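You operate a simulated robot arm through the tools that you are given. There is no shell and no other tool. Be economical: measure what you need, move in short steps, check, and stop when the job is done.

Carry out the task below with a simulated two-armed robot. There is one attempt and no reset: what you move stays moved.

JOB
Close the vent of the keg that reads FULL and run the funnel into the other keg.
Fine: open the other keg's vent first and leave it open; cover open to watch the run, then valve and cover closed.

It is judged by the outcome, as a careful person would: the job done as asked, and still so three seconds after it is handed in. It fails if anything else is knocked over, pushed out of place, dropped, spilled or broken. A push-on lid holds only when it is set on centred and level and pressed home; a screw cap is set on level and turned clockwise until tight.

ROBOT AND FRAMES
Two 7-joint arms with two-finger parallel grippers on one trunk, on a base that drives. Base frame: it is fixed to the floor where the robot stands at the start and does not move with it; the origin is under the middle of the robot, x ahead of it, y to its left, z up. Readings come in mm, degrees, newtons and seconds.
The left shoulder is at the start at [50, 161, 1154], the right one opposite. With the tool pointing down near the work surface each hand reaches from about 240 to 680 mm from the robot's upright axis, wherever it stands, measured 20 degrees to its own side. Places, roughly: funnel cover [800, -300, 1000]; sludge sight tube [700, -600, 400]; waste sight tube [500, -200, 400]. Payload 3.43 kg a hand.
The tool frame of a hand sits at the grasp point between the pads (the TCP): z along the fingers, y along the line on which they close. The tips reach 30 mm beyond it. The gripper opens to 94 mm. The fingers are 28 mm wide and 10 mm thick; the gripper's body (50 by 96 mm) begins 55 mm behind the TCP.
Orientation is that of the tool frame in the base frame, as a unit quaternion [x, y, z, w]. With the fingers straight down and closing along the base's y, the tool's x points along the base's -x, its y along +y and its z along -z.

CONTROLS
- The arms move only by the tool arm_command. It takes "left_steps", "right_steps" or both (then of equal length, played together; a hand with none holds still); each is a list of rows, each a list of 6 numbers: the shift along the tool's x, y, z in units of 30 mm (1.0 is 30 mm), then the turn, a rotation vector about the tool's x, y, z in units of 4 degrees (1.0 is 4 degrees). In form: [[tx, ty, tz, ax, ay, az], ...]. A call has 1 to 12 rows; each row shifts and turns the commanded pose from where the row before left it, along the tool's axes as they then stand. "left_jaw" and "right_jaw" are, for a hand that has rows, the closure, from 0 (fully open) to 1 (shut), set as the call begins (left out, the last holds). A call with a number of a shift or a turn outside -1 to 1 is refused whole. Rows are played at 5 a second. More than 50 mm and 8.6 degrees between two rows, or a gripper value outside its range, and nothing of the call is played. A pose out of reach is approached as far as the arm can. The call stops where the force on the tool passes 70 N (or 10 N more than at its start, if that is more) or the arm is blocked; 0.2 s more then pass. The fingers move at their own pace (about 45 mm/s each) and stop on an object; they squeeze with about 42 N. The grip force told is the motor's: it shows also when the fingers shut on nothing. Time passes only in rows, and 0.2 s behind the last, so rows that do not move let the fingers close. It gives the time, the measured TCP pose, the force on the tool (base axes), the opening and the grip force at its end, in the units of the frame above (readings bear some noise), with the torque about the TCP (base axes, N m) and any sound that the robot's microphone picked up, and new pictures: "show" is both (left out), scene, wrist or none (wrist: the cameras of the hands that moved).
- Cameras (640 x 400 px; columns grow to the right, rows downward): "scene" is now at [127.7, -23.2, 1323.2]; the picture's right is [-0.29, -0.96, 0.00], its down [-0.21, 0.06, -0.98] and it looks along [0.93, -0.29, -0.22] (base axes); focal length 214 px, centre (320, 200). "left" rides on the left gripper at [76, -14, -102] in its tool frame; the picture's right is [0.18, 0.98, 0.00], its down [-0.75, 0.14, -0.64] and it looks along [-0.63, 0.12, 0.77] (tool axes); focal length 243 px, centre (320, 200). "right" rides on the right gripper at [76, 14, -102] in its tool frame; the picture's right is [-0.18, 0.98, 0.00], its down [-0.75, -0.14, -0.64] and it looks along [-0.63, -0.12, 0.77] (tool axes); focal length 243 px, centre (320, 200). There is no depth. A picture from a camera that has moved, and an enlarged one, comes with that camera's place and axes in the base frame and with its lens. The place of the scene camera against the robot may be out by one fixed shift of up to 12 mm in any direction.
- slide_trunk(by): slides the trunk up (or, below 0, down) by that many mm; the arms and the scene camera ride with it, the base frame stays. It gives what a move gives, with no picture.
- steer(legs): drives the robot by 1 to 6 legs, each [ahead, left, turn to the left] in mm, mm and degrees, along the robot's own axes; the way and the turn of a leg run together, so that a leg with both is an arc; at most 1500 mm and 180 degrees a leg. The arms and the cameras ride along, it lands a little off, and it stops where it bumps. It gives what a move gives, and a new picture of the scene camera.
- turn_head(pan, tilt): turns the head with the scene camera to pan (to the left, within 80 degrees either way) and tilt (down, from -29 to 69), counted from straight ahead of the robot. It gives what a move gives, and a new picture of the scene camera.
- zoom(camera, box): a new picture of the part [left, top, right, bottom] of that camera's present view, enlarged. No time passes.
- hand_in(): hands the job in; it is judged then, once.

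Go step by step. Nothing tells you exact positions but the pictures and the camera data: compare them with the known pose of the tool, close in by small moves and look again before you grip or let go. The budget is 120 turns and 260 pictures, counting those below and the enlarged ones. Unless the task says otherwise, let go and move clear before handing in, and close with one line.

The tools are called as name(argument=value, ...) on one line, values as JSON. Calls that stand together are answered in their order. arm_command: Moves the arms, as the interface text tells. Its arguments: {"type":"object","properties":{"left_steps":{"type":"array","items":{"type":"array","items":{"type":"number"}}},"left_jaw":{"type":"number"},"right_steps":{"type":"array","items":{"type":"array","items":{"type":"number"}}},"right_jaw":{"type":"number"},"show":{"type":"string","enum":["both","scene","wrist","none"]}},"required":[]} The other tools are called the same way: slide_trunk (by) slides the trunk up or down; steer (legs) drives the base; turn_head (pan, tilt) turns the head that bears the scene camera; zoom (camera, box) takes an enlarged picture of a part of a camera's view; hand_in () hands the job in.

At the start:

```text
time: 0.0
left_tool_pos: [344.0, 45.5, 1384.7]
left_tcp_rot: [0.0, 1.0, 0.0, 0.0]
left_wrist_force: [0.3, -0.6, -0.9]
left_torque: [0.0, -0.01, -0.02]
left_opening: 94.0
left_grasp_force: 0.1
right_tool_pos: [380.0, -282.7, 1301.6]
right_tcp_rot: [0.0, 1.0, 0.001, 0.0]
right_wrist_force: [-0.1, 0.0, 0.1]
right_torque: [-0.02, -0.03, -0.02]
right_opening: 94.0
right_grasp_force: 0.1
trunk travel left (down, up): [-182.0, 85.0]
robot x, y, heading: [1.3, -2.2, -0.1]
head pan, tilt: [-17.0, 12.5]
```

scene: 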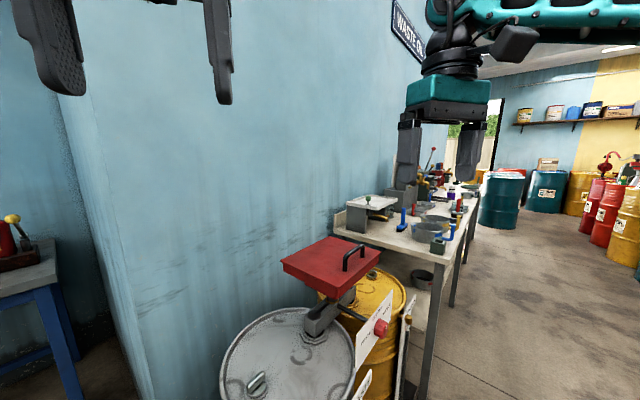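
right: 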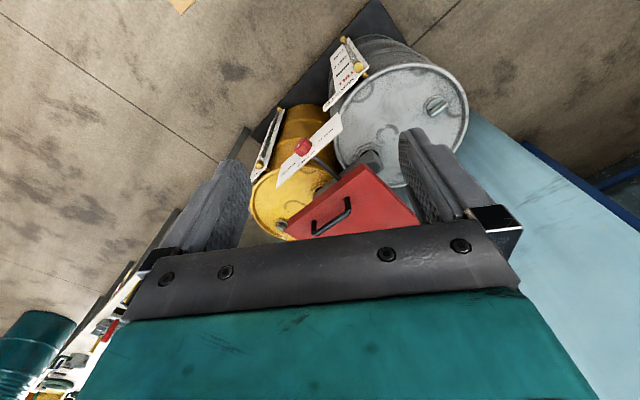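
left: 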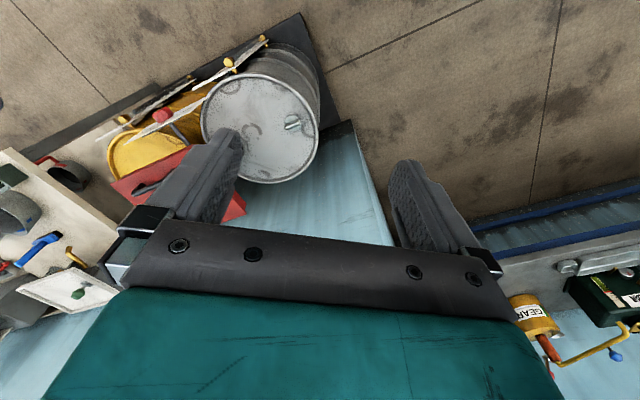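

I see a grey keg, a yellow keg, and a red funnel cover between them with a label plate and red knob. I'll enlarge the views to read the labels.

zoom(camera="scene", box=[210, 220, 450, 400])

zoom(camera="right", box=[230, 20, 490, 240])

turn_head(pan=-17, tilt=45)

```text
2.22 times, centred on (330, 310) of scene
camera zoom: at [127.7, -23.2, 1323.2], right [-0.29, -0.96, 0.0], down [-0.21, 0.06, -0.98], along [0.93, -0.29, -0.22], focal length 477 px, centre (298, -44)
```

zoom: 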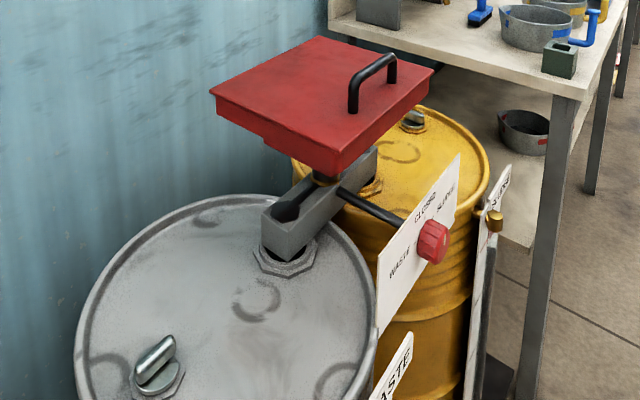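

```text
1.82 times, centred on (360, 130) of right
camera zoom: at [302.7, -268.8, 1402.0], right [0.18, 0.98, 0.0], down [0.75, -0.14, 0.64], along [0.63, -0.12, -0.77], focal length 441 px, centre (247, 327)
```

zoom: 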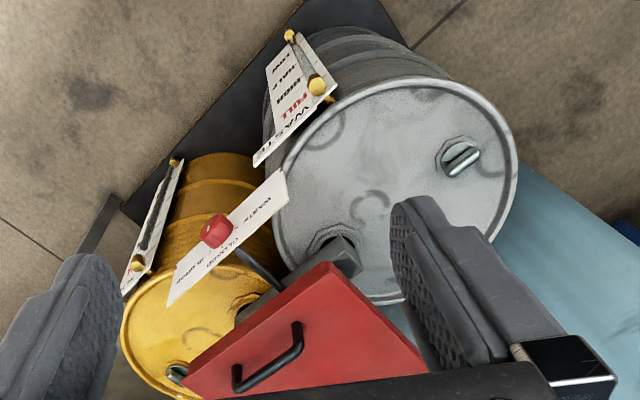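

```text
time: 1.0
left_tool_pos: [343.0, 46.8, 1384.1]
left_tcp_rot: [0.0, 1.0, -0.001, 0.0]
left_wrist_force: [0.0, -0.4, 0.5]
left_torque: [0.03, 0.01, 0.0]
left_opening: 93.8
left_grasp_force: 0.2
right_tool_pos: [378.2, -283.9, 1300.0]
right_tcp_rot: [0.0, 1.0, 0.001, 0.0]
right_wrist_force: [0.3, 0.0, 0.1]
right_torque: [-0.01, -0.03, -0.01]
right_opening: 93.8
right_grasp_force: 0.1
trunk travel left (down, up): [-182.0, 85.0]
robot x, y, heading: [0.9, 0.3, -0.1]
head pan, tilt: [-17.0, 45.0]
camera scene: at [116.3, -19.7, 1272.4], right [-0.29, -0.96, 0.0], down [-0.68, 0.21, -0.71], along [0.68, -0.21, -0.71], focal length 214 px, centre (320, 200)
```

scene: 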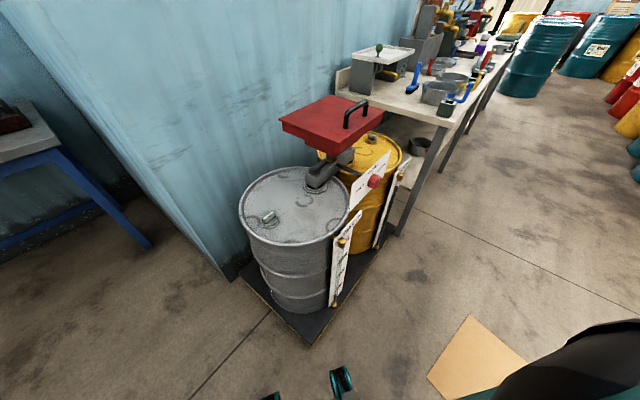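

Grey is WASTE, yellow is SLUDGE. I'll look at the tubes from where I stand.

zoom(camera="scene", box=[300, 90, 440, 320])

zoom(camera="scene", box=[230, 80, 430, 205])

```text
1.74 times, centred on (370, 205) of scene
camera zoom: at [116.3, -19.7, 1272.4], right [-0.29, -0.96, 0.0], down [-0.68, 0.21, -0.71], along [0.68, -0.21, -0.71], focal length 373 px, centre (233, 191)
```

zoom: 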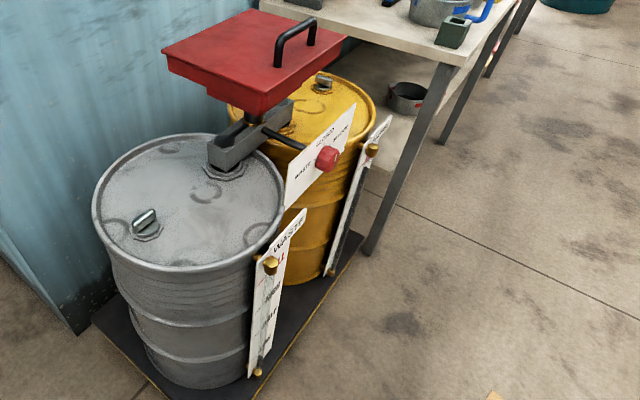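

```text
3.20 times, centred on (330, 142) of scene
camera zoom: at [116.3, -19.7, 1272.4], right [-0.29, -0.96, 0.0], down [-0.68, 0.21, -0.71], along [0.68, -0.21, -0.71], focal length 686 px, centre (288, 384)
```

zoom: 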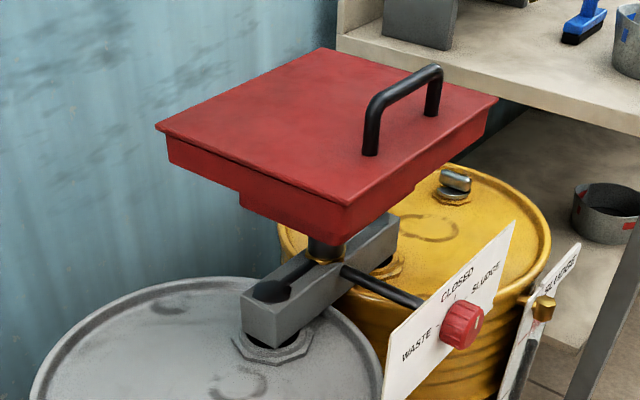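

The rig's front faces roughly (-0.85,-0.53) into the floor area. I'll drive around to stand square before it, to read the sight tubes.

steer(legs=[[-50, -700, 0], [0, 0, 32]])

turn_head(pan=0, tilt=35)

```text
time: 9.1
left_tool_pos: [217.2, -471.1, 1384.4]
left_tcp_rot: [-0.282, 0.959, -0.001, 0.0]
left_wrist_force: [0.0, -0.7, -0.6]
left_torque: [0.0, 0.02, 0.02]
left_opening: 94.0
left_grasp_force: 0.1
right_tool_pos: [423.0, -728.7, 1300.2]
right_tcp_rot: [-0.282, 0.959, 0.0, -0.001]
right_wrist_force: [0.3, -0.1, -1.7]
right_torque: [0.04, 0.0, 0.0]
right_opening: 93.9
right_grasp_force: 0.0
trunk travel left (down, up): [-182.0, 85.0]
robot x, y, heading: [-48.5, -699.0, 32.6]
head pan, tilt: [-17.0, 45.0]
camera scene: at [62.3, -647.3, 1272.3], right [0.27, -0.96, 0.0], down [-0.68, -0.19, -0.71], along [0.68, 0.19, -0.71], focal length 214 px, centre (320, 200)
```

scene: 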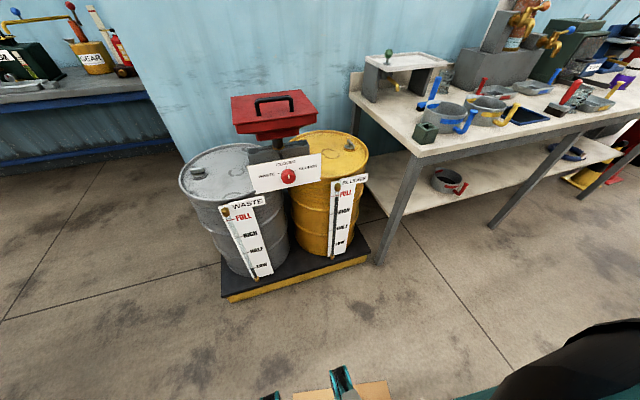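

```text
time: 9.9
left_tool_pos: [216.3, -471.8, 1384.9]
left_tcp_rot: [-0.283, 0.959, -0.001, 0.0]
left_wrist_force: [-0.3, -0.5, 0.3]
left_torque: [-0.03, 0.0, 0.02]
left_opening: 94.0
left_grasp_force: 0.0
right_tool_pos: [422.6, -728.4, 1300.7]
right_tcp_rot: [-0.282, 0.96, 0.001, 0.0]
right_wrist_force: [-0.4, 0.5, -0.2]
right_torque: [0.02, 0.01, 0.02]
right_opening: 93.7
right_grasp_force: 0.0
trunk travel left (down, up): [-182.0, 85.0]
robot x, y, heading: [-48.7, -694.7, 32.9]
head pan, tilt: [0.0, 35.0]
camera scene: at [58.2, -622.0, 1287.1], right [0.54, -0.84, 0.0], down [-0.48, -0.31, -0.82], along [0.69, 0.44, -0.57], focal length 214 px, centre (320, 200)
```

scene: 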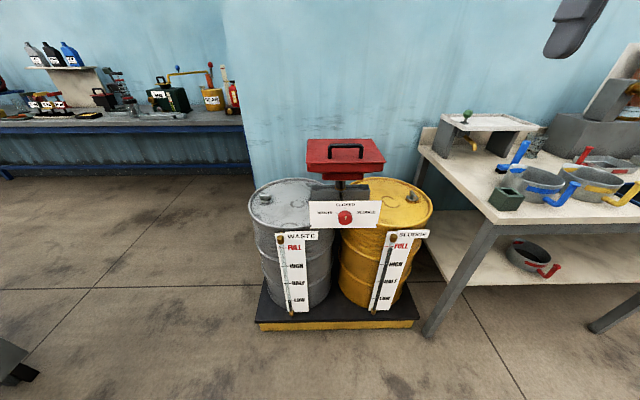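

zoom(camera="scene", box=[265, 225, 345, 320])

zoom(camera="scene", box=[355, 225, 435, 320])

zoom(camera="scene", box=[245, 130, 440, 240])

```text
4.21 times, centred on (305, 272) of scene
camera zoom: at [58.2, -622.0, 1287.1], right [0.54, -0.84, 0.0], down [-0.48, -0.31, -0.82], along [0.69, 0.44, -0.57], focal length 903 px, centre (383, -105)
```

zoom: 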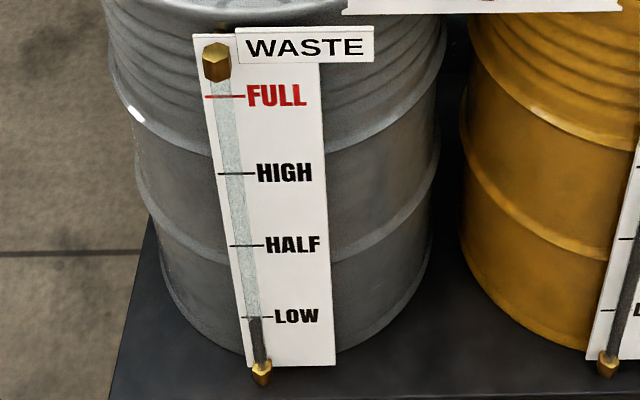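

```text
4.21 times, centred on (395, 272) of scene
camera zoom: at [58.2, -622.0, 1287.1], right [0.54, -0.84, 0.0], down [-0.48, -0.31, -0.82], along [0.69, 0.44, -0.57], focal length 903 px, centre (4, -105)
```

zoom: 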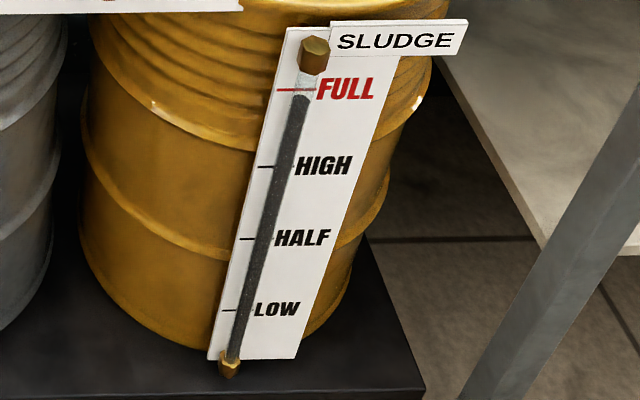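

```text
3.28 times, centred on (342, 185) of scene
camera zoom: at [58.2, -622.0, 1287.1], right [0.54, -0.84, 0.0], down [-0.48, -0.31, -0.82], along [0.69, 0.44, -0.57], focal length 704 px, centre (246, 249)
```

zoom: 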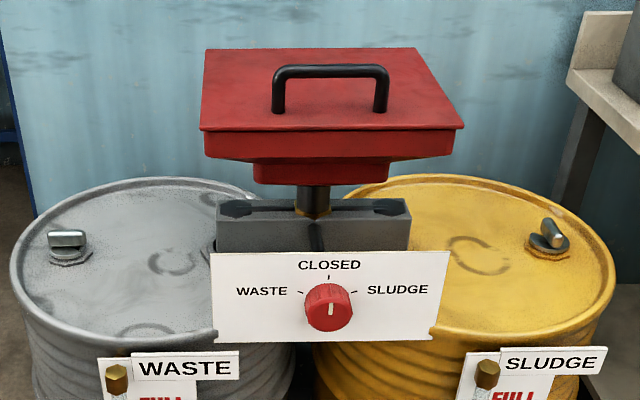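

Sludge reads FULL, waste is LOW. So I close the sludge vent, open the waste vent, and run into WASTE. Triangulated: waste vent about (581,2,760), sludge vent (949,-537,760), knob (610,-374,791), cover handle (700,-312,1018). I check the base footprint, then drive closer.

turn_head(pan=0, tilt=69)

```text
time: 10.9
left_tool_pos: [216.4, -471.0, 1384.7]
left_tcp_rot: [-0.282, 0.959, 0.0, 0.001]
left_wrist_force: [0.2, 0.5, 0.2]
left_torque: [0.04, -0.01, 0.04]
left_opening: 94.0
left_grasp_force: 0.1
right_tool_pos: [423.2, -728.1, 1300.1]
right_tcp_rot: [-0.281, 0.96, 0.001, 0.0]
right_wrist_force: [0.2, 0.0, -0.2]
right_torque: [0.02, 0.01, -0.04]
right_opening: 93.9
right_grasp_force: 0.0
trunk travel left (down, up): [-182.0, 85.0]
robot x, y, heading: [-47.3, -696.5, 32.8]
head pan, tilt: [0.0, 68.8]
camera scene: at [31.2, -639.3, 1243.5], right [0.54, -0.84, 0.0], down [-0.78, -0.5, -0.36], along [0.31, 0.2, -0.93], focal length 214 px, centre (320, 200)
```

scene: 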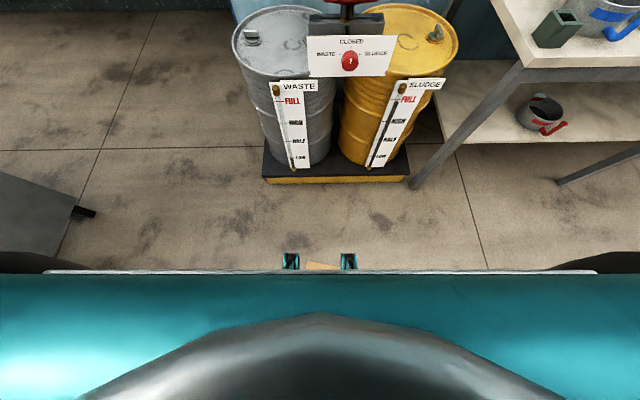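

The base front reaches roughly 250 mm ahead of the axis, and the platform's edge is 700 mm ahead. I'll go 320 ahead, 82 right, and align.

steer(legs=[[0, -82, 1.5], [320, 0, 0]])

turn_head(pan=0, tilt=45)

```text
time: 14.0
left_tool_pos: [520.3, -355.5, 1384.6]
left_tcp_rot: [-0.293, 0.956, 0.001, -0.001]
left_wrist_force: [0.3, 0.2, -0.9]
left_torque: [0.01, -0.04, 0.0]
left_opening: 94.1
left_grasp_force: 0.0
right_tool_pos: [731.9, -607.1, 1300.5]
right_tcp_rot: [-0.294, 0.956, 0.0, 0.0]
right_wrist_force: [0.2, -0.6, 0.1]
right_torque: [-0.04, 0.04, 0.03]
right_opening: 94.2
right_grasp_force: 0.1
trunk travel left (down, up): [-182.0, 85.0]
robot x, y, heading: [256.7, -587.5, 34.5]
head pan, tilt: [0.0, 68.8]
camera scene: at [338.1, -528.0, 1243.4], right [0.56, -0.83, 0.0], down [-0.77, -0.52, -0.36], along [0.3, 0.2, -0.93], focal length 214 px, centre (320, 200)
```

scene: 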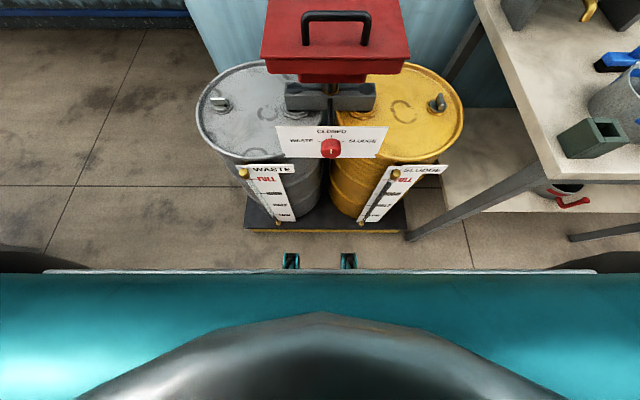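

```text
time: 14.9
left_tool_pos: [519.0, -355.0, 1383.8]
left_tcp_rot: [-0.295, 0.956, 0.0, 0.0]
left_wrist_force: [0.0, -0.7, 0.0]
left_torque: [0.01, 0.01, 0.01]
left_opening: 93.9
left_grasp_force: 0.1
right_tool_pos: [733.0, -607.4, 1300.6]
right_tcp_rot: [-0.294, 0.956, 0.0, 0.0]
right_wrist_force: [0.1, -0.1, -0.2]
right_torque: [0.0, -0.01, -0.01]
right_opening: 94.0
right_grasp_force: 0.0
trunk travel left (down, up): [-182.0, 85.0]
robot x, y, heading: [261.0, -587.0, 34.2]
head pan, tilt: [0.0, 45.0]
camera scene: at [358.7, -513.9, 1272.3], right [0.56, -0.83, 0.0], down [-0.59, -0.4, -0.71], along [0.58, 0.4, -0.71], focal length 214 px, centre (320, 200)
```

scene: 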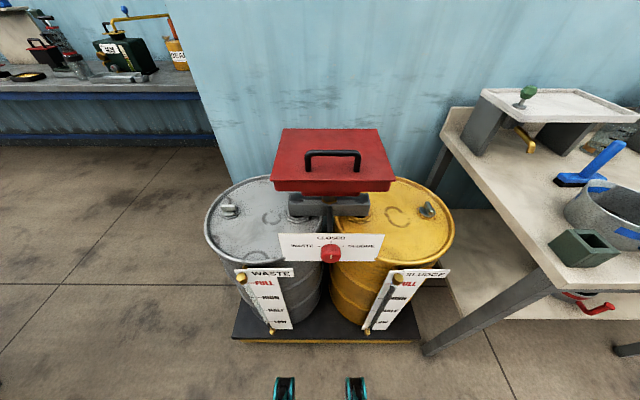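

zoom(camera="scene", box=[200, 180, 280, 235])

zoom(camera="scene", box=[385, 180, 465, 235])

zoom(camera="scene", box=[260, 115, 400, 275])

```text
7.27 times, centred on (240, 208) of scene
camera zoom: at [358.7, -513.9, 1272.3], right [0.56, -0.83, 0.0], down [-0.59, -0.4, -0.71], along [0.58, 0.4, -0.71], focal length 1560 px, centre (902, 146)
```

zoom: 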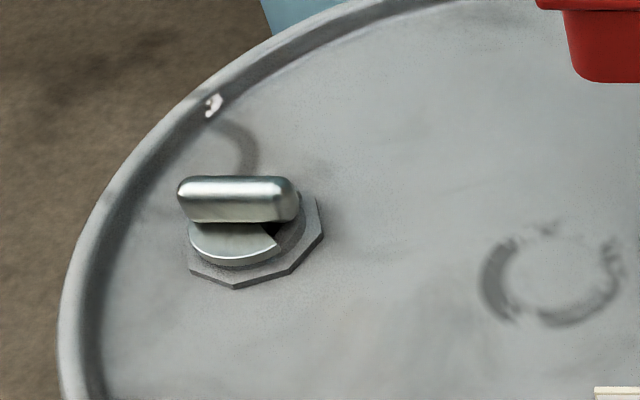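

```text
7.27 times, centred on (425, 208) of scene
camera zoom: at [358.7, -513.9, 1272.3], right [0.56, -0.83, 0.0], down [-0.59, -0.4, -0.71], along [0.58, 0.4, -0.71], focal length 1560 px, centre (-444, 146)
```

zoom: 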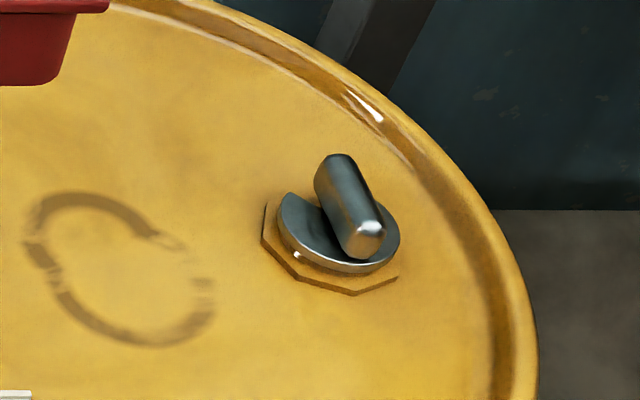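

```text
2.50 times, centred on (330, 195) of scene
camera zoom: at [358.7, -513.9, 1272.3], right [0.56, -0.83, 0.0], down [-0.59, -0.4, -0.71], along [0.58, 0.4, -0.71], focal length 536 px, centre (295, 212)
```

zoom: 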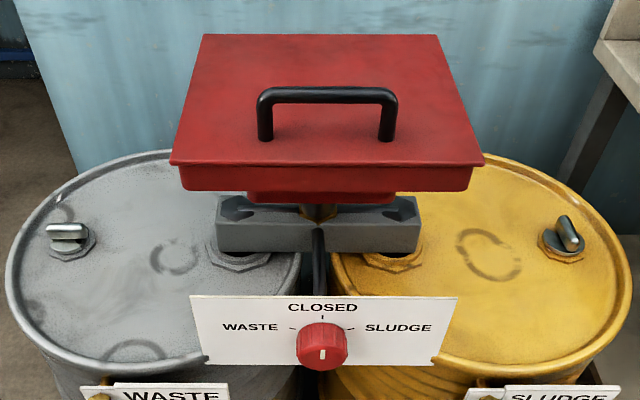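

The vents have a wing on a notched disc. I send the right hand over the sludge vent to look closely.

arm_command(right_steps=[[-0.91, -0.265, 1, 0, 0, 0], [-0.91, -0.265, 1, 0, 0, 0], [-0.91, -0.265, 1, 0, 0, 0], [-0.91, -0.265, 1, 0, 0, 0], [-0.91, -0.265, 1, 0, 0, 0], [-0.91, -0.265, 1, 0, 0, 0], [-0.91, -0.265, 1, 0, 0, 0], [-0.91, -0.265, 1, 0, 0, 0], [0, 0, 1, 0, 0, 0], [0, 0, 1, 0, 0, 0], [0, 0, 1, 0, 0, 0]])

```text
time: 17.3
left_tool_pos: [518.7, -355.5, 1385.6]
left_tcp_rot: [-0.294, 0.956, 0.0, 0.0]
left_wrist_force: [0.4, 0.6, -0.2]
left_torque: [0.0, 0.01, 0.01]
left_opening: 94.2
left_grasp_force: 0.0
right_tool_pos: [933.0, -550.9, 971.6]
right_tcp_rot: [-0.294, 0.956, 0.001, 0.001]
right_wrist_force: [-0.1, -0.2, 0.4]
right_torque: [0.01, 0.0, -0.02]
right_opening: 94.1
right_grasp_force: 0.0
right hand out of reach, approached as far as the arm can: row 8, 10, 11
trunk travel left (down, up): [-182.0, 85.0]
robot x, y, heading: [263.0, -585.2, 34.2]
head pan, tilt: [0.0, 45.0]
camera scene: at [358.9, -514.0, 1272.3], right [0.56, -0.83, 0.0], down [-0.58, -0.4, -0.71], along [0.58, 0.4, -0.71], focal length 214 px, centre (320, 200)
camera right: at [862.5, -582.6, 1073.6], right [-0.4, 0.92, 0.0], down [0.7, 0.31, 0.64], along [0.59, 0.26, -0.77], focal length 243 px, centre (320, 200)
```

scene: 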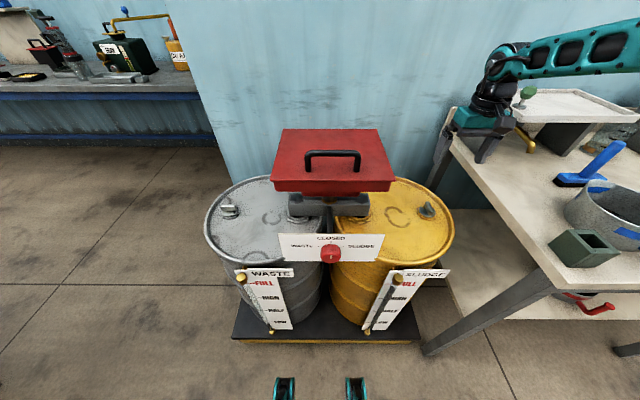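
right: 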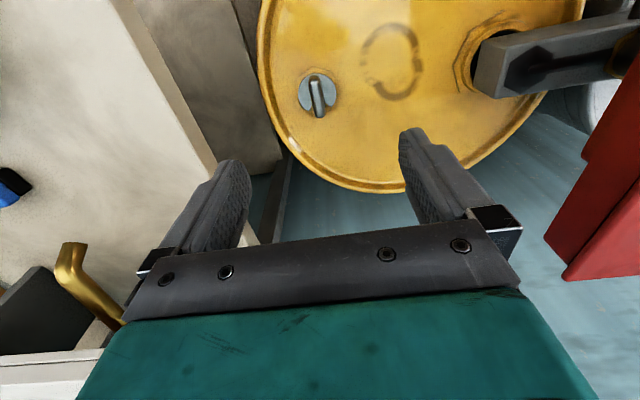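

zoom(camera="right", box=[280, 60, 360, 130])

slide_trunk(by=-120)

```text
5.71 times, centred on (320, 95) of right
camera zoom: at [862.5, -582.6, 1073.6], right [-0.4, 0.92, 0.0], down [0.7, 0.31, 0.64], along [0.59, 0.26, -0.77], focal length 1386 px, centre (320, 800)
```

zoom: 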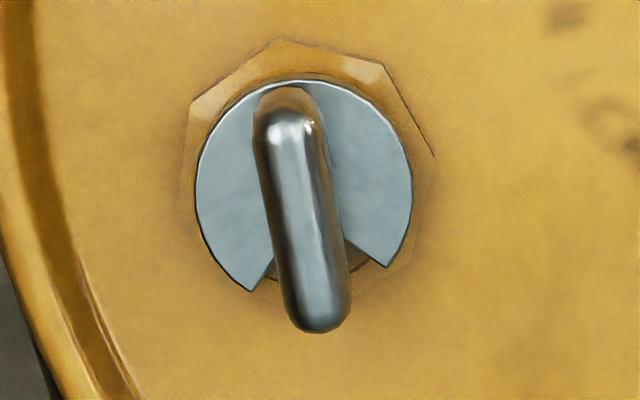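

```text
time: 18.8
left_tool_pos: [517.8, -355.1, 1265.3]
left_tcp_rot: [-0.294, 0.956, -0.001, 0.002]
left_wrist_force: [-0.2, -0.2, 0.2]
left_torque: [0.03, 0.01, 0.01]
left_opening: 94.1
left_grasp_force: 0.0
right_tool_pos: [932.6, -551.4, 853.2]
right_tcp_rot: [-0.294, 0.956, 0.0, 0.001]
right_wrist_force: [0.0, 0.0, 0.5]
right_torque: [0.01, -0.02, -0.01]
right_opening: 94.0
right_grasp_force: 0.1
trunk travel left (down, up): [-62.0, 205.0]
robot x, y, heading: [259.0, -587.9, 34.3]
head pan, tilt: [0.0, 45.0]
```

arm_command(right_steps=[[0, 0, 0, 0, 0, 0]], show="wrist")

zoom(camera="right", box=[260, 80, 380, 155])

```text
time: 19.2
left_tool_pos: [519.6, -355.6, 1264.5]
left_tcp_rot: [-0.294, 0.956, -0.001, 0.0]
left_wrist_force: [0.9, -0.2, -0.3]
left_torque: [-0.02, 0.0, 0.0]
left_opening: 93.8
left_grasp_force: 0.0
right_tool_pos: [934.0, -550.6, 852.5]
right_tcp_rot: [-0.295, 0.956, 0.0, 0.0]
right_wrist_force: [0.0, 0.6, -0.1]
right_torque: [-0.01, 0.0, -0.01]
right_opening: 93.9
right_grasp_force: 0.0
trunk travel left (down, up): [-62.0, 205.0]
robot x, y, heading: [261.1, -587.9, 34.5]
head pan, tilt: [0.0, 45.0]
camera right: at [862.3, -582.5, 954.1], right [-0.4, 0.92, 0.0], down [0.7, 0.31, 0.64], along [0.59, 0.26, -0.77], focal length 243 px, centre (320, 200)
```

right: 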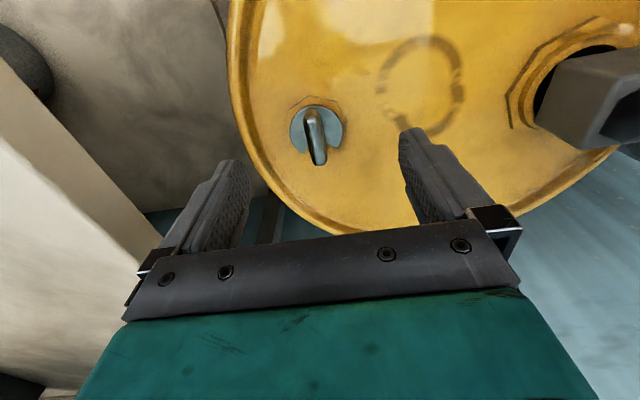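

```text
5.33 times, centred on (320, 118) of right
camera zoom: at [862.3, -582.5, 954.1], right [-0.4, 0.92, 0.0], down [0.7, 0.31, 0.64], along [0.59, 0.26, -0.77], focal length 1294 px, centre (320, 640)
```

zoom: 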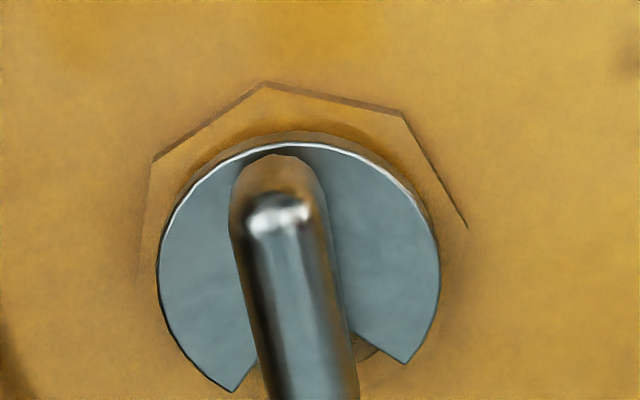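

The sludge vent's notch points to the rear (open), and the waste vent's sideways (closed). Both fit a clockwise quarter turn to close. I align the right hand over the sludge wing.

arm_command(right_steps=[[-0.3, -0.13, 0, 0, 0, -1], [-0.33, -0.13, 0.0, 0, 0, -1], [0, 0, 0.5, 0, 0, -0.25], [0, 0, 0.5, 0, 0, 0]], show="wrist")

zoom(camera="right", box=[220, 60, 420, 200])

```text
time: 20.2
left_tool_pos: [518.8, -355.3, 1265.2]
left_tcp_rot: [-0.294, 0.956, 0.0, 0.0]
left_wrist_force: [1.1, -0.1, -0.4]
left_torque: [-0.03, -0.01, 0.02]
left_opening: 93.9
left_grasp_force: 0.0
right_tool_pos: [909.2, -545.2, 830.9]
right_tcp_rot: [-0.367, 0.93, 0.0, 0.002]
right_wrist_force: [0.2, -0.8, -0.3]
right_torque: [0.02, -0.01, 0.01]
right_opening: 94.2
right_grasp_force: 0.0
right hand out of reach, approached as far as the arm can: row 1, 2, 3, 4
trunk travel left (down, up): [-62.0, 205.0]
robot x, y, heading: [256.9, -587.6, 34.1]
head pan, tilt: [0.0, 45.0]
camera right: at [842.8, -586.6, 931.4], right [-0.54, 0.84, 0.0], down [0.64, 0.41, 0.64], along [0.54, 0.34, -0.76], focal length 243 px, centre (320, 200)
```

right: 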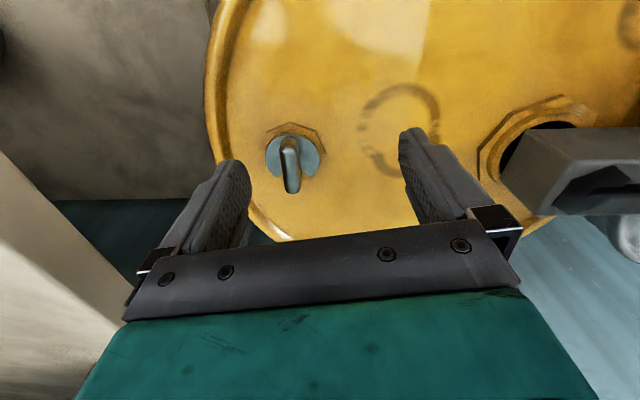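

```text
2.86 times, centred on (320, 130) of right
camera zoom: at [842.8, -586.6, 931.4], right [-0.54, 0.84, 0.0], down [0.64, 0.41, 0.64], along [0.54, 0.34, -0.76], focal length 693 px, centre (320, 400)
```

zoom: 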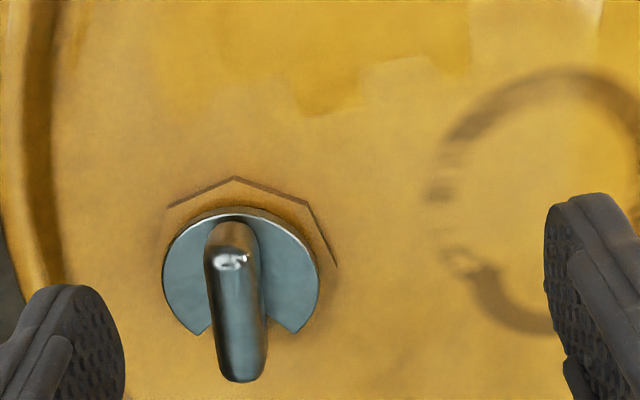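

Reach is the limit, so I pull the hand back slightly and shift the base 60 ahead and 40 right.

arm_command(right_steps=[[0.5, 0.7, -0.5, 0, 0, 0], [0.5, 0.7, -0.5, 0, 0, 0]], show="none")

steer(legs=[[60, -40, 0]])

arm_command(right_steps=[[0, 0, 0, 0, 0, 0]], show="wrist")

```text
time: 20.8
left_tool_pos: [517.8, -355.2, 1265.4]
left_tcp_rot: [-0.295, 0.956, 0.0, 0.001]
left_wrist_force: [-0.4, -0.2, -0.2]
left_torque: [-0.04, 0.02, -0.03]
left_opening: 94.3
left_grasp_force: 0.0
right_tool_pos: [856.4, -535.9, 861.3]
right_tcp_rot: [-0.368, 0.93, 0.001, 0.001]
right_wrist_force: [0.1, -0.5, 0.0]
right_torque: [-0.02, 0.02, 0.03]
right_opening: 94.1
right_grasp_force: 0.1
trunk travel left (down, up): [-62.0, 205.0]
robot x, y, heading: [261.0, -584.4, 34.1]
head pan, tilt: [0.0, 45.0]
```

```text
time: 21.8
left_tool_pos: [570.6, -364.7, 1266.5]
left_tcp_rot: [-0.298, 0.955, 0.001, 0.001]
left_wrist_force: [-0.7, -0.7, 0.3]
left_torque: [0.03, 0.0, 0.04]
left_opening: 93.9
left_grasp_force: 0.1
right_tool_pos: [909.0, -541.6, 861.8]
right_tcp_rot: [-0.37, 0.929, 0.001, 0.001]
right_wrist_force: [-0.5, 0.2, 1.0]
right_torque: [0.05, -0.01, -0.03]
right_opening: 93.9
right_grasp_force: 0.1
trunk travel left (down, up): [-62.0, 205.0]
robot x, y, heading: [310.1, -598.7, 34.6]
head pan, tilt: [0.0, 45.0]
camera scene: at [412.2, -523.7, 1152.5], right [0.57, -0.82, 0.0], down [-0.58, -0.4, -0.71], along [0.58, 0.4, -0.71], focal length 214 px, centre (320, 200)
```

scene: 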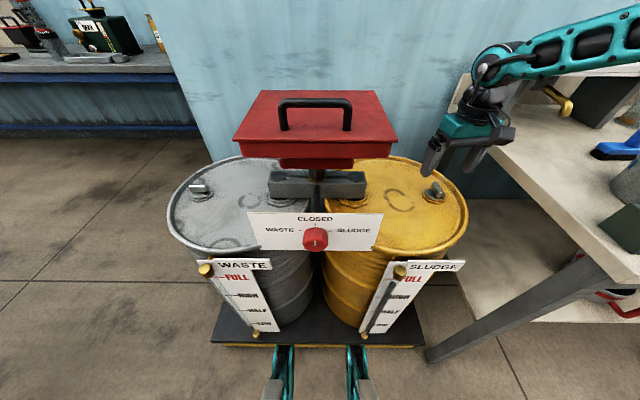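

```text
time: 22.2
left_tool_pos: [572.0, -363.9, 1265.4]
left_tcp_rot: [-0.295, 0.955, 0.0, 0.0]
left_wrist_force: [0.9, -0.3, 0.4]
left_torque: [-0.04, 0.0, 0.01]
left_opening: 94.0
left_grasp_force: 0.0
right_tool_pos: [910.5, -541.0, 861.3]
right_tcp_rot: [-0.371, 0.929, 0.0, 0.001]
right_wrist_force: [-0.1, -0.8, 0.2]
right_torque: [0.01, 0.0, 0.0]
right_opening: 93.9
right_grasp_force: 0.1
trunk travel left (down, up): [-62.0, 205.0]
robot x, y, heading: [313.6, -598.2, 34.3]
head pan, tilt: [0.0, 45.0]
camera right: at [845.0, -584.5, 962.6], right [-0.54, 0.84, 0.0], down [0.64, 0.42, 0.64], along [0.54, 0.35, -0.77], focal length 243 px, centre (320, 200)
```

right: 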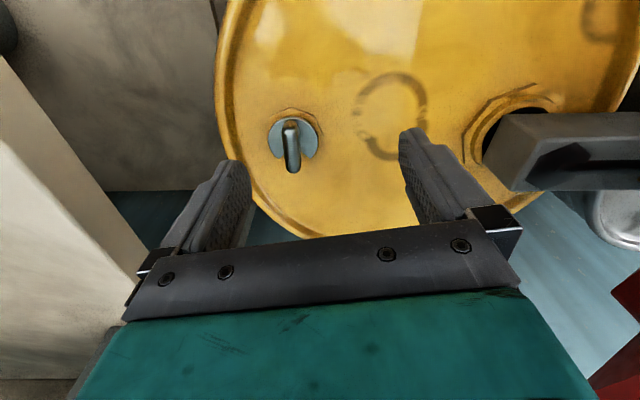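

arm_command(right_steps=[[-0.33, -0.53, 0.5, 0, 0, 0], [-0.34, -0.53, 0.5, 0, 0, 0], [0, 0, 0.5, 0, 0, 0]], show="wrist")

zoom(camera="right", box=[220, 60, 420, 200])

zoom(camera="scene", box=[390, 80, 530, 220])

```text
time: 23.0
left_tool_pos: [571.6, -365.5, 1266.5]
left_tcp_rot: [-0.296, 0.955, -0.001, -0.001]
left_wrist_force: [0.1, -0.7, 0.3]
left_torque: [0.0, 0.02, 0.01]
left_opening: 93.9
left_grasp_force: 0.0
right_tool_pos: [946.1, -553.0, 816.0]
right_tcp_rot: [-0.37, 0.929, 0.0, 0.0]
right_wrist_force: [0.5, -0.3, -0.5]
right_torque: [-0.02, 0.0, 0.04]
right_opening: 93.9
right_grasp_force: 0.1
trunk travel left (down, up): [-62.0, 205.0]
robot x, y, heading: [310.9, -597.0, 34.5]
head pan, tilt: [0.0, 45.0]
camera right: at [880.7, -594.8, 917.2], right [-0.54, 0.84, 0.0], down [0.64, 0.42, 0.64], along [0.54, 0.35, -0.77], focal length 243 px, centre (320, 200)
```

right: 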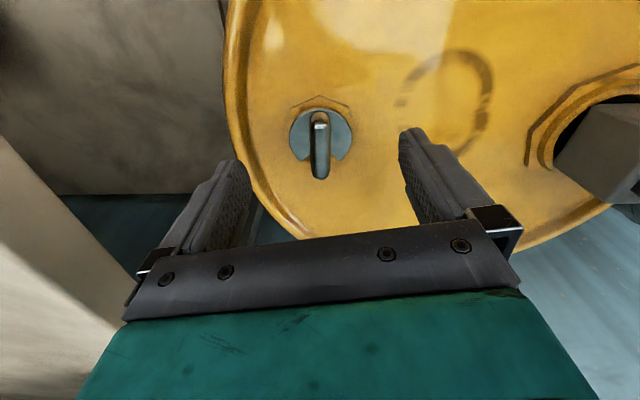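

```text
2.86 times, centred on (320, 130) of right
camera zoom: at [880.7, -594.8, 917.2], right [-0.54, 0.84, 0.0], down [0.64, 0.42, 0.64], along [0.54, 0.35, -0.77], focal length 693 px, centre (320, 400)
```

zoom: 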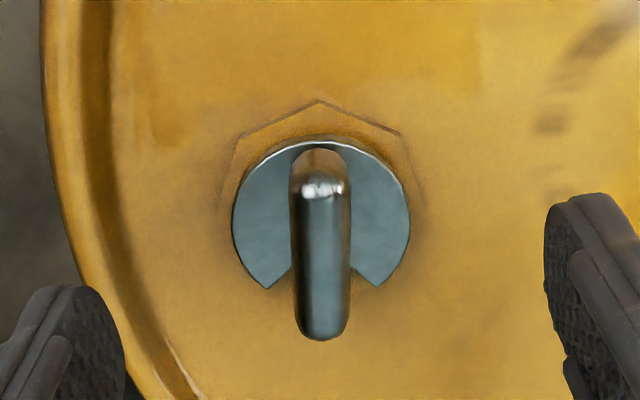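

```text
2.86 times, centred on (460, 150) of scene
camera zoom: at [412.6, -523.3, 1152.3], right [0.57, -0.82, 0.0], down [-0.58, -0.4, -0.71], along [0.58, 0.4, -0.71], focal length 613 px, centre (-80, 343)
```

zoom: 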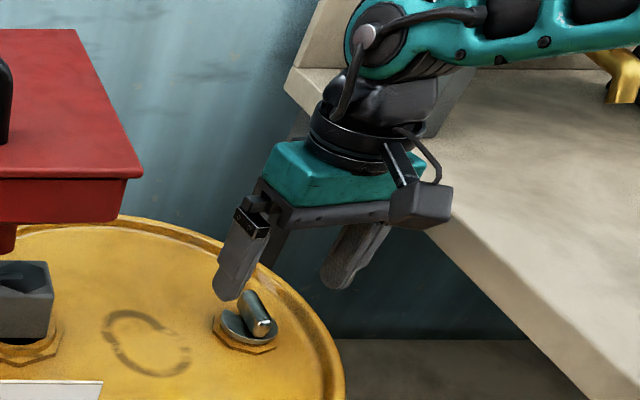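

Wing is aligned between the fingers; I nudge 9 mm ahead and descend.

arm_command(right_steps=[[-0.3, -0.07, 0, 0, 0, 0], [0, 0, 0.35, 0, 0, 0], [0, 0, 0.35, 0, 0, 0], [0, 0, 0.3, 0, 0, 0]], show="both")

zoom(camera="scene", box=[400, 140, 480, 220])

```text
time: 24.0
left_tool_pos: [572.1, -365.4, 1265.3]
left_tcp_rot: [-0.297, 0.955, -0.001, 0.002]
left_wrist_force: [-0.5, -0.2, -0.4]
left_torque: [-0.03, 0.0, 0.02]
left_opening: 94.0
left_grasp_force: 0.1
right_tool_pos: [949.1, -554.2, 791.3]
right_tcp_rot: [-0.371, 0.929, 0.002, 0.001]
right_wrist_force: [0.5, 0.1, -0.1]
right_torque: [0.06, -0.01, 0.01]
right_opening: 94.1
right_grasp_force: 0.1
right hand out of reach, approached as far as the arm can: row 3, 4
trunk travel left (down, up): [-62.0, 205.0]
robot x, y, heading: [312.7, -592.8, 34.5]
head pan, tilt: [0.0, 45.0]
camera scene: at [412.5, -523.3, 1152.3], right [0.57, -0.82, 0.0], down [-0.58, -0.4, -0.71], along [0.58, 0.4, -0.71], focal length 214 px, centre (320, 200)
camera right: at [883.7, -596.5, 892.6], right [-0.54, 0.84, 0.0], down [0.64, 0.41, 0.64], along [0.54, 0.35, -0.77], focal length 243 px, centre (320, 200)
```

scene: 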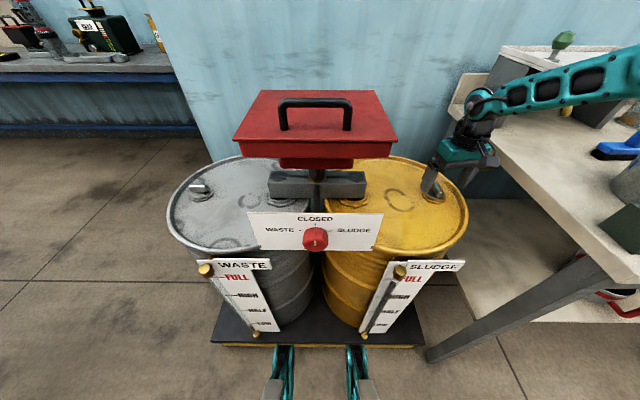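
right: 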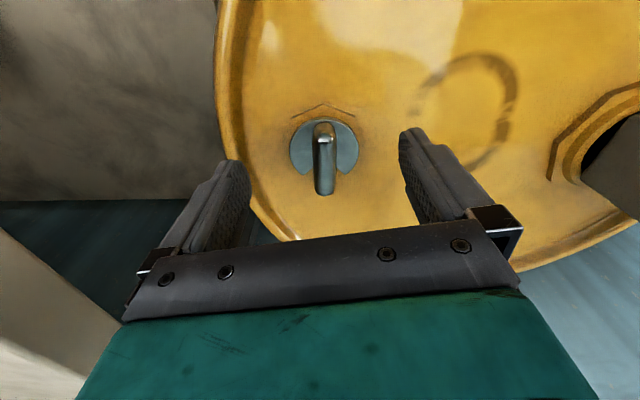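

```text
5.00 times, centred on (440, 180) of scene
camera zoom: at [412.5, -523.3, 1152.3], right [0.57, -0.82, 0.0], down [-0.58, -0.4, -0.71], along [0.58, 0.4, -0.71], focal length 1072 px, centre (-280, 300)
```

zoom: 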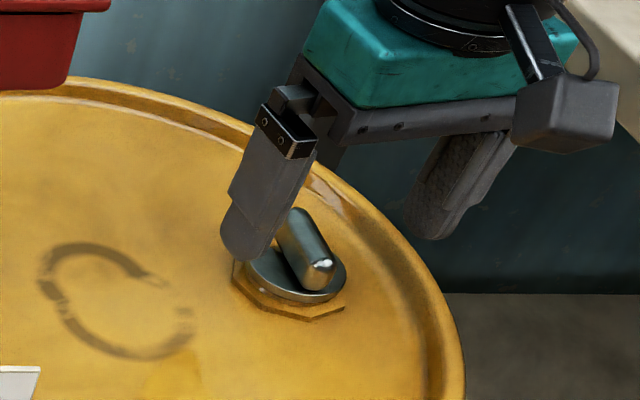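

Still at the reach limit. I lift the hand, shift it left, and move the base 60 to the right and trunk down 40.

arm_command(right_steps=[[0, 0, -1, 0, 0, 0], [0, 0, -1, 0, 0, 0], [-0.1, 0.66, 0, 0, 0, 0], [-0.1, 0.66, 0, 0, 0, 0], [-0.1, 0.66, 0, 0, 0, 0]], show="none")

steer(legs=[[0, -60, 0]])

slide_trunk(by=-40)

arm_command(right_steps=[[0, 0, 0, 0, 0, 0]], show="wrist")

```text
time: 25.2
left_tool_pos: [571.1, -364.2, 1265.5]
left_tcp_rot: [-0.297, 0.955, -0.001, 0.001]
left_wrist_force: [-0.2, -0.2, 0.2]
left_torque: [-0.01, -0.01, 0.0]
left_opening: 93.9
left_grasp_force: 0.1
right_tool_pos: [914.7, -504.3, 850.7]
right_tcp_rot: [-0.371, 0.929, 0.0, 0.001]
right_wrist_force: [0.2, -0.3, -0.4]
right_torque: [-0.01, -0.01, 0.01]
right_opening: 93.7
right_grasp_force: 0.1
trunk travel left (down, up): [-62.0, 205.0]
robot x, y, heading: [313.9, -597.8, 34.5]
head pan, tilt: [0.0, 45.0]
```

```text
time: 26.4
left_tool_pos: [606.0, -414.9, 1265.8]
left_tcp_rot: [-0.296, 0.955, 0.0, 0.001]
left_wrist_force: [-0.3, -0.4, 0.4]
left_torque: [0.0, 0.01, 0.01]
left_opening: 94.2
left_grasp_force: 0.0
right_tool_pos: [950.5, -556.0, 851.3]
right_tcp_rot: [-0.369, 0.929, 0.001, 0.0]
right_wrist_force: [-0.1, 0.4, -0.1]
right_torque: [-0.01, 0.02, 0.01]
right_opening: 94.1
right_grasp_force: 0.1
trunk travel left (down, up): [-62.0, 205.0]
robot x, y, heading: [346.9, -649.0, 34.4]
head pan, tilt: [0.0, 45.0]
camera scene: at [446.4, -573.7, 1152.3], right [0.56, -0.83, 0.0], down [-0.58, -0.4, -0.71], along [0.58, 0.4, -0.71], focal length 214 px, centre (320, 200)
```

scene: 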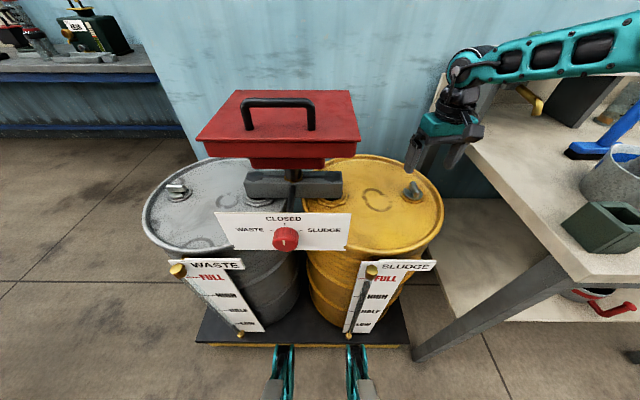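

```text
time: 27.2
left_tool_pos: [605.2, -415.4, 1224.1]
left_tcp_rot: [-0.295, 0.955, 0.0, 0.001]
left_wrist_force: [0.6, 0.5, -0.4]
left_torque: [0.0, 0.0, 0.02]
left_opening: 94.1
left_grasp_force: 0.1
right_tool_pos: [949.1, -556.1, 811.9]
right_tcp_rot: [-0.369, 0.929, 0.0, 0.001]
right_wrist_force: [0.2, -0.3, 0.6]
right_torque: [0.04, 0.0, -0.01]
right_opening: 94.0
right_grasp_force: 0.0
trunk travel left (down, up): [-22.0, 245.0]
robot x, y, heading: [347.5, -645.9, 34.4]
head pan, tilt: [0.0, 45.0]
```

```text
time: 27.6
left_tool_pos: [604.8, -415.7, 1224.8]
left_tcp_rot: [-0.295, 0.955, -0.001, 0.001]
left_wrist_force: [-1.4, 0.3, 0.8]
left_torque: [-0.04, 0.0, 0.02]
left_opening: 93.9
left_grasp_force: 0.0
right_tool_pos: [950.0, -555.0, 811.2]
right_tcp_rot: [-0.369, 0.93, 0.0, 0.0]
right_wrist_force: [0.4, -0.1, -0.8]
right_torque: [0.01, -0.01, 0.0]
right_opening: 94.0
right_grasp_force: 0.1
trunk travel left (down, up): [-22.0, 245.0]
robot x, y, heading: [346.6, -650.8, 34.2]
head pan, tilt: [0.0, 45.0]
camera right: at [883.8, -597.9, 913.0], right [-0.54, 0.84, 0.0], down [0.64, 0.41, 0.64], along [0.54, 0.35, -0.77], focal length 243 px, centre (320, 200)
```

right: 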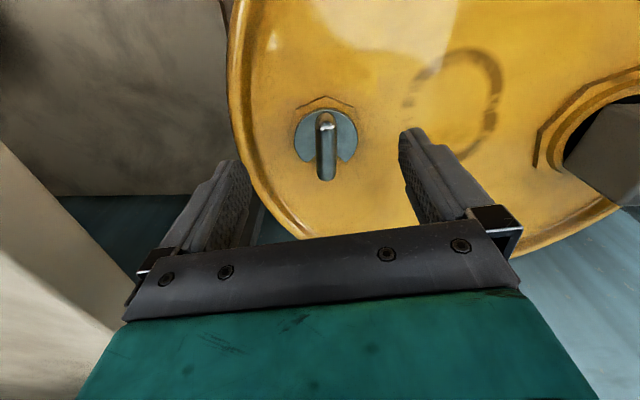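

arm_command(right_steps=[[-0.15, 0.1, 0.3, 0, 0, 0], [0, 0, 0.35, 0, 0, 0], [0, 0, 0.3, 0, 0, 0]], show="both")

zoom(camera="scene", box=[370, 140, 450, 220])

```text
time: 28.4
left_tool_pos: [605.7, -415.6, 1225.7]
left_tcp_rot: [-0.295, 0.956, -0.001, 0.001]
left_wrist_force: [-1.1, -0.8, 0.8]
left_torque: [-0.03, -0.01, 0.02]
left_opening: 93.9
left_grasp_force: 0.0
right_tool_pos: [945.6, -557.1, 785.8]
right_tcp_rot: [-0.369, 0.93, 0.002, 0.002]
right_wrist_force: [0.1, 0.2, 0.5]
right_torque: [-0.01, -0.02, -0.01]
right_opening: 93.8
right_grasp_force: 0.1
right hand out of reach, approached as far as the arm can: row 2, 3
trunk travel left (down, up): [-22.0, 245.0]
robot x, y, heading: [346.0, -645.4, 34.5]
head pan, tilt: [0.0, 45.0]
camera scene: at [446.2, -573.6, 1112.3], right [0.56, -0.83, 0.0], down [-0.58, -0.4, -0.71], along [0.58, 0.4, -0.71], focal length 214 px, centre (320, 200)
camera right: at [880.9, -600.2, 887.9], right [-0.54, 0.84, 0.0], down [0.64, 0.41, 0.64], along [0.54, 0.35, -0.76], focal length 243 px, centre (320, 200)
```

scene: 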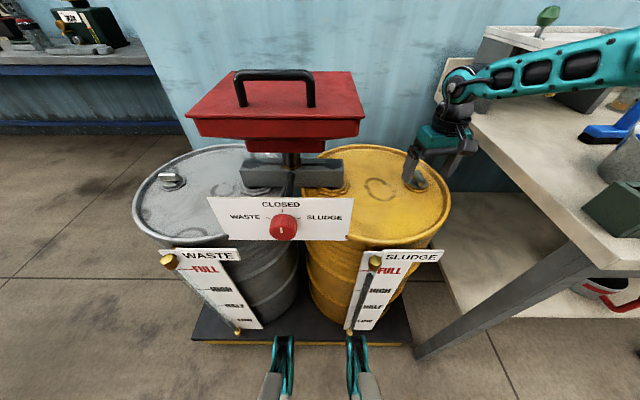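
right: 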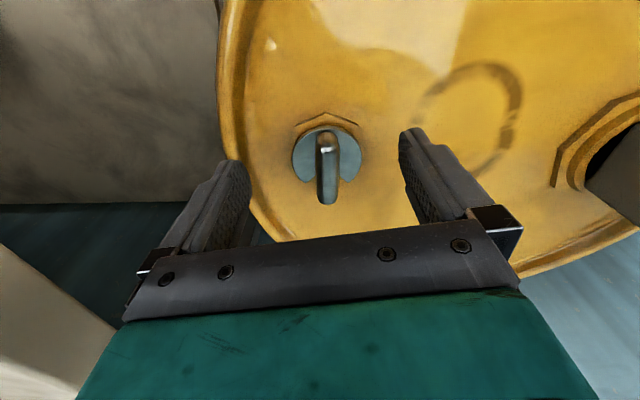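

```text
5.00 times, centred on (410, 180) of scene
camera zoom: at [446.2, -573.6, 1112.3], right [0.56, -0.83, 0.0], down [-0.58, -0.4, -0.71], along [0.58, 0.4, -0.71], focal length 1072 px, centre (-130, 300)
```

zoom: 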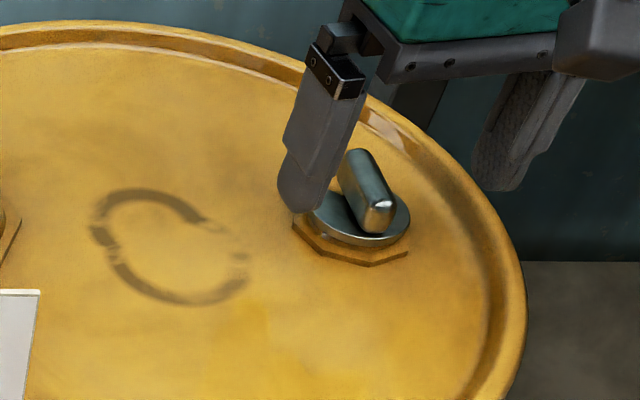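

The counter-clockwise yaw seems to cost reach, so I rotate back clockwise 12°; gripping slightly off-angle only pushes the wing in the closing direction.

arm_command(right_steps=[[0, 0, 0, 0, 0, 1], [-0.1, 0.08, 0, 0, 0, 1], [-0.1, 0.08, 0, 0, 0, 1], [0, 0, 0.2, 0, 0, 0], [0, 0, 0.2, 0, 0, 0]], show="wrist")

zoom(camera="scene", box=[370, 140, 450, 220])

```text
time: 29.6
left_tool_pos: [605.7, -414.2, 1224.6]
left_tcp_rot: [-0.296, 0.955, -0.001, 0.001]
left_wrist_force: [0.4, 0.3, -0.1]
left_torque: [-0.01, 0.01, -0.02]
left_opening: 93.9
left_grasp_force: 0.0
right_tool_pos: [943.2, -560.8, 778.4]
right_tcp_rot: [-0.27, 0.963, 0.001, 0.002]
right_wrist_force: [-0.5, -0.3, 0.2]
right_torque: [0.0, 0.01, 0.01]
right_opening: 94.3
right_grasp_force: 0.1
right hand out of reach, approached as far as the arm can: row 2, 3, 5
trunk travel left (down, up): [-22.0, 245.0]
robot x, y, heading: [346.3, -645.2, 34.2]
head pan, tilt: [0.0, 45.0]
camera right: at [870.3, -587.6, 879.9], right [-0.35, 0.94, 0.0], down [0.72, 0.27, 0.64], along [0.6, 0.23, -0.77], focal length 243 px, centre (320, 200)
```

right: 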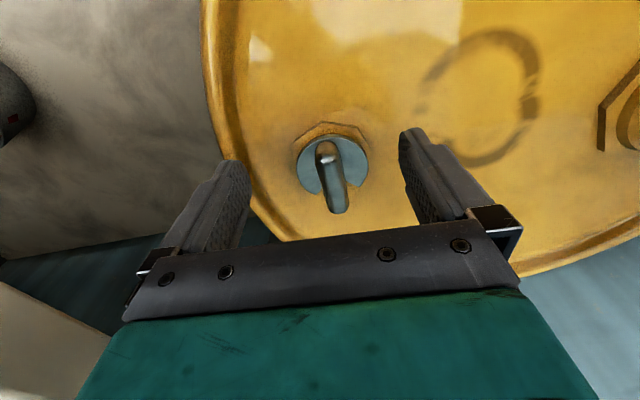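

```text
5.00 times, centred on (410, 180) of scene
camera zoom: at [446.3, -573.6, 1112.3], right [0.56, -0.83, 0.0], down [-0.58, -0.4, -0.71], along [0.58, 0.4, -0.71], focal length 1072 px, centre (-130, 300)
```

zoom: 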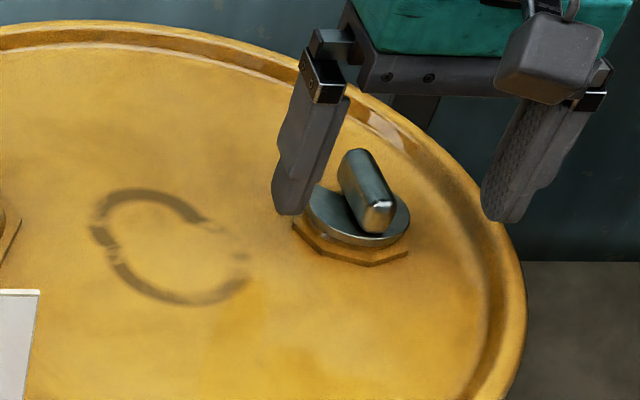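

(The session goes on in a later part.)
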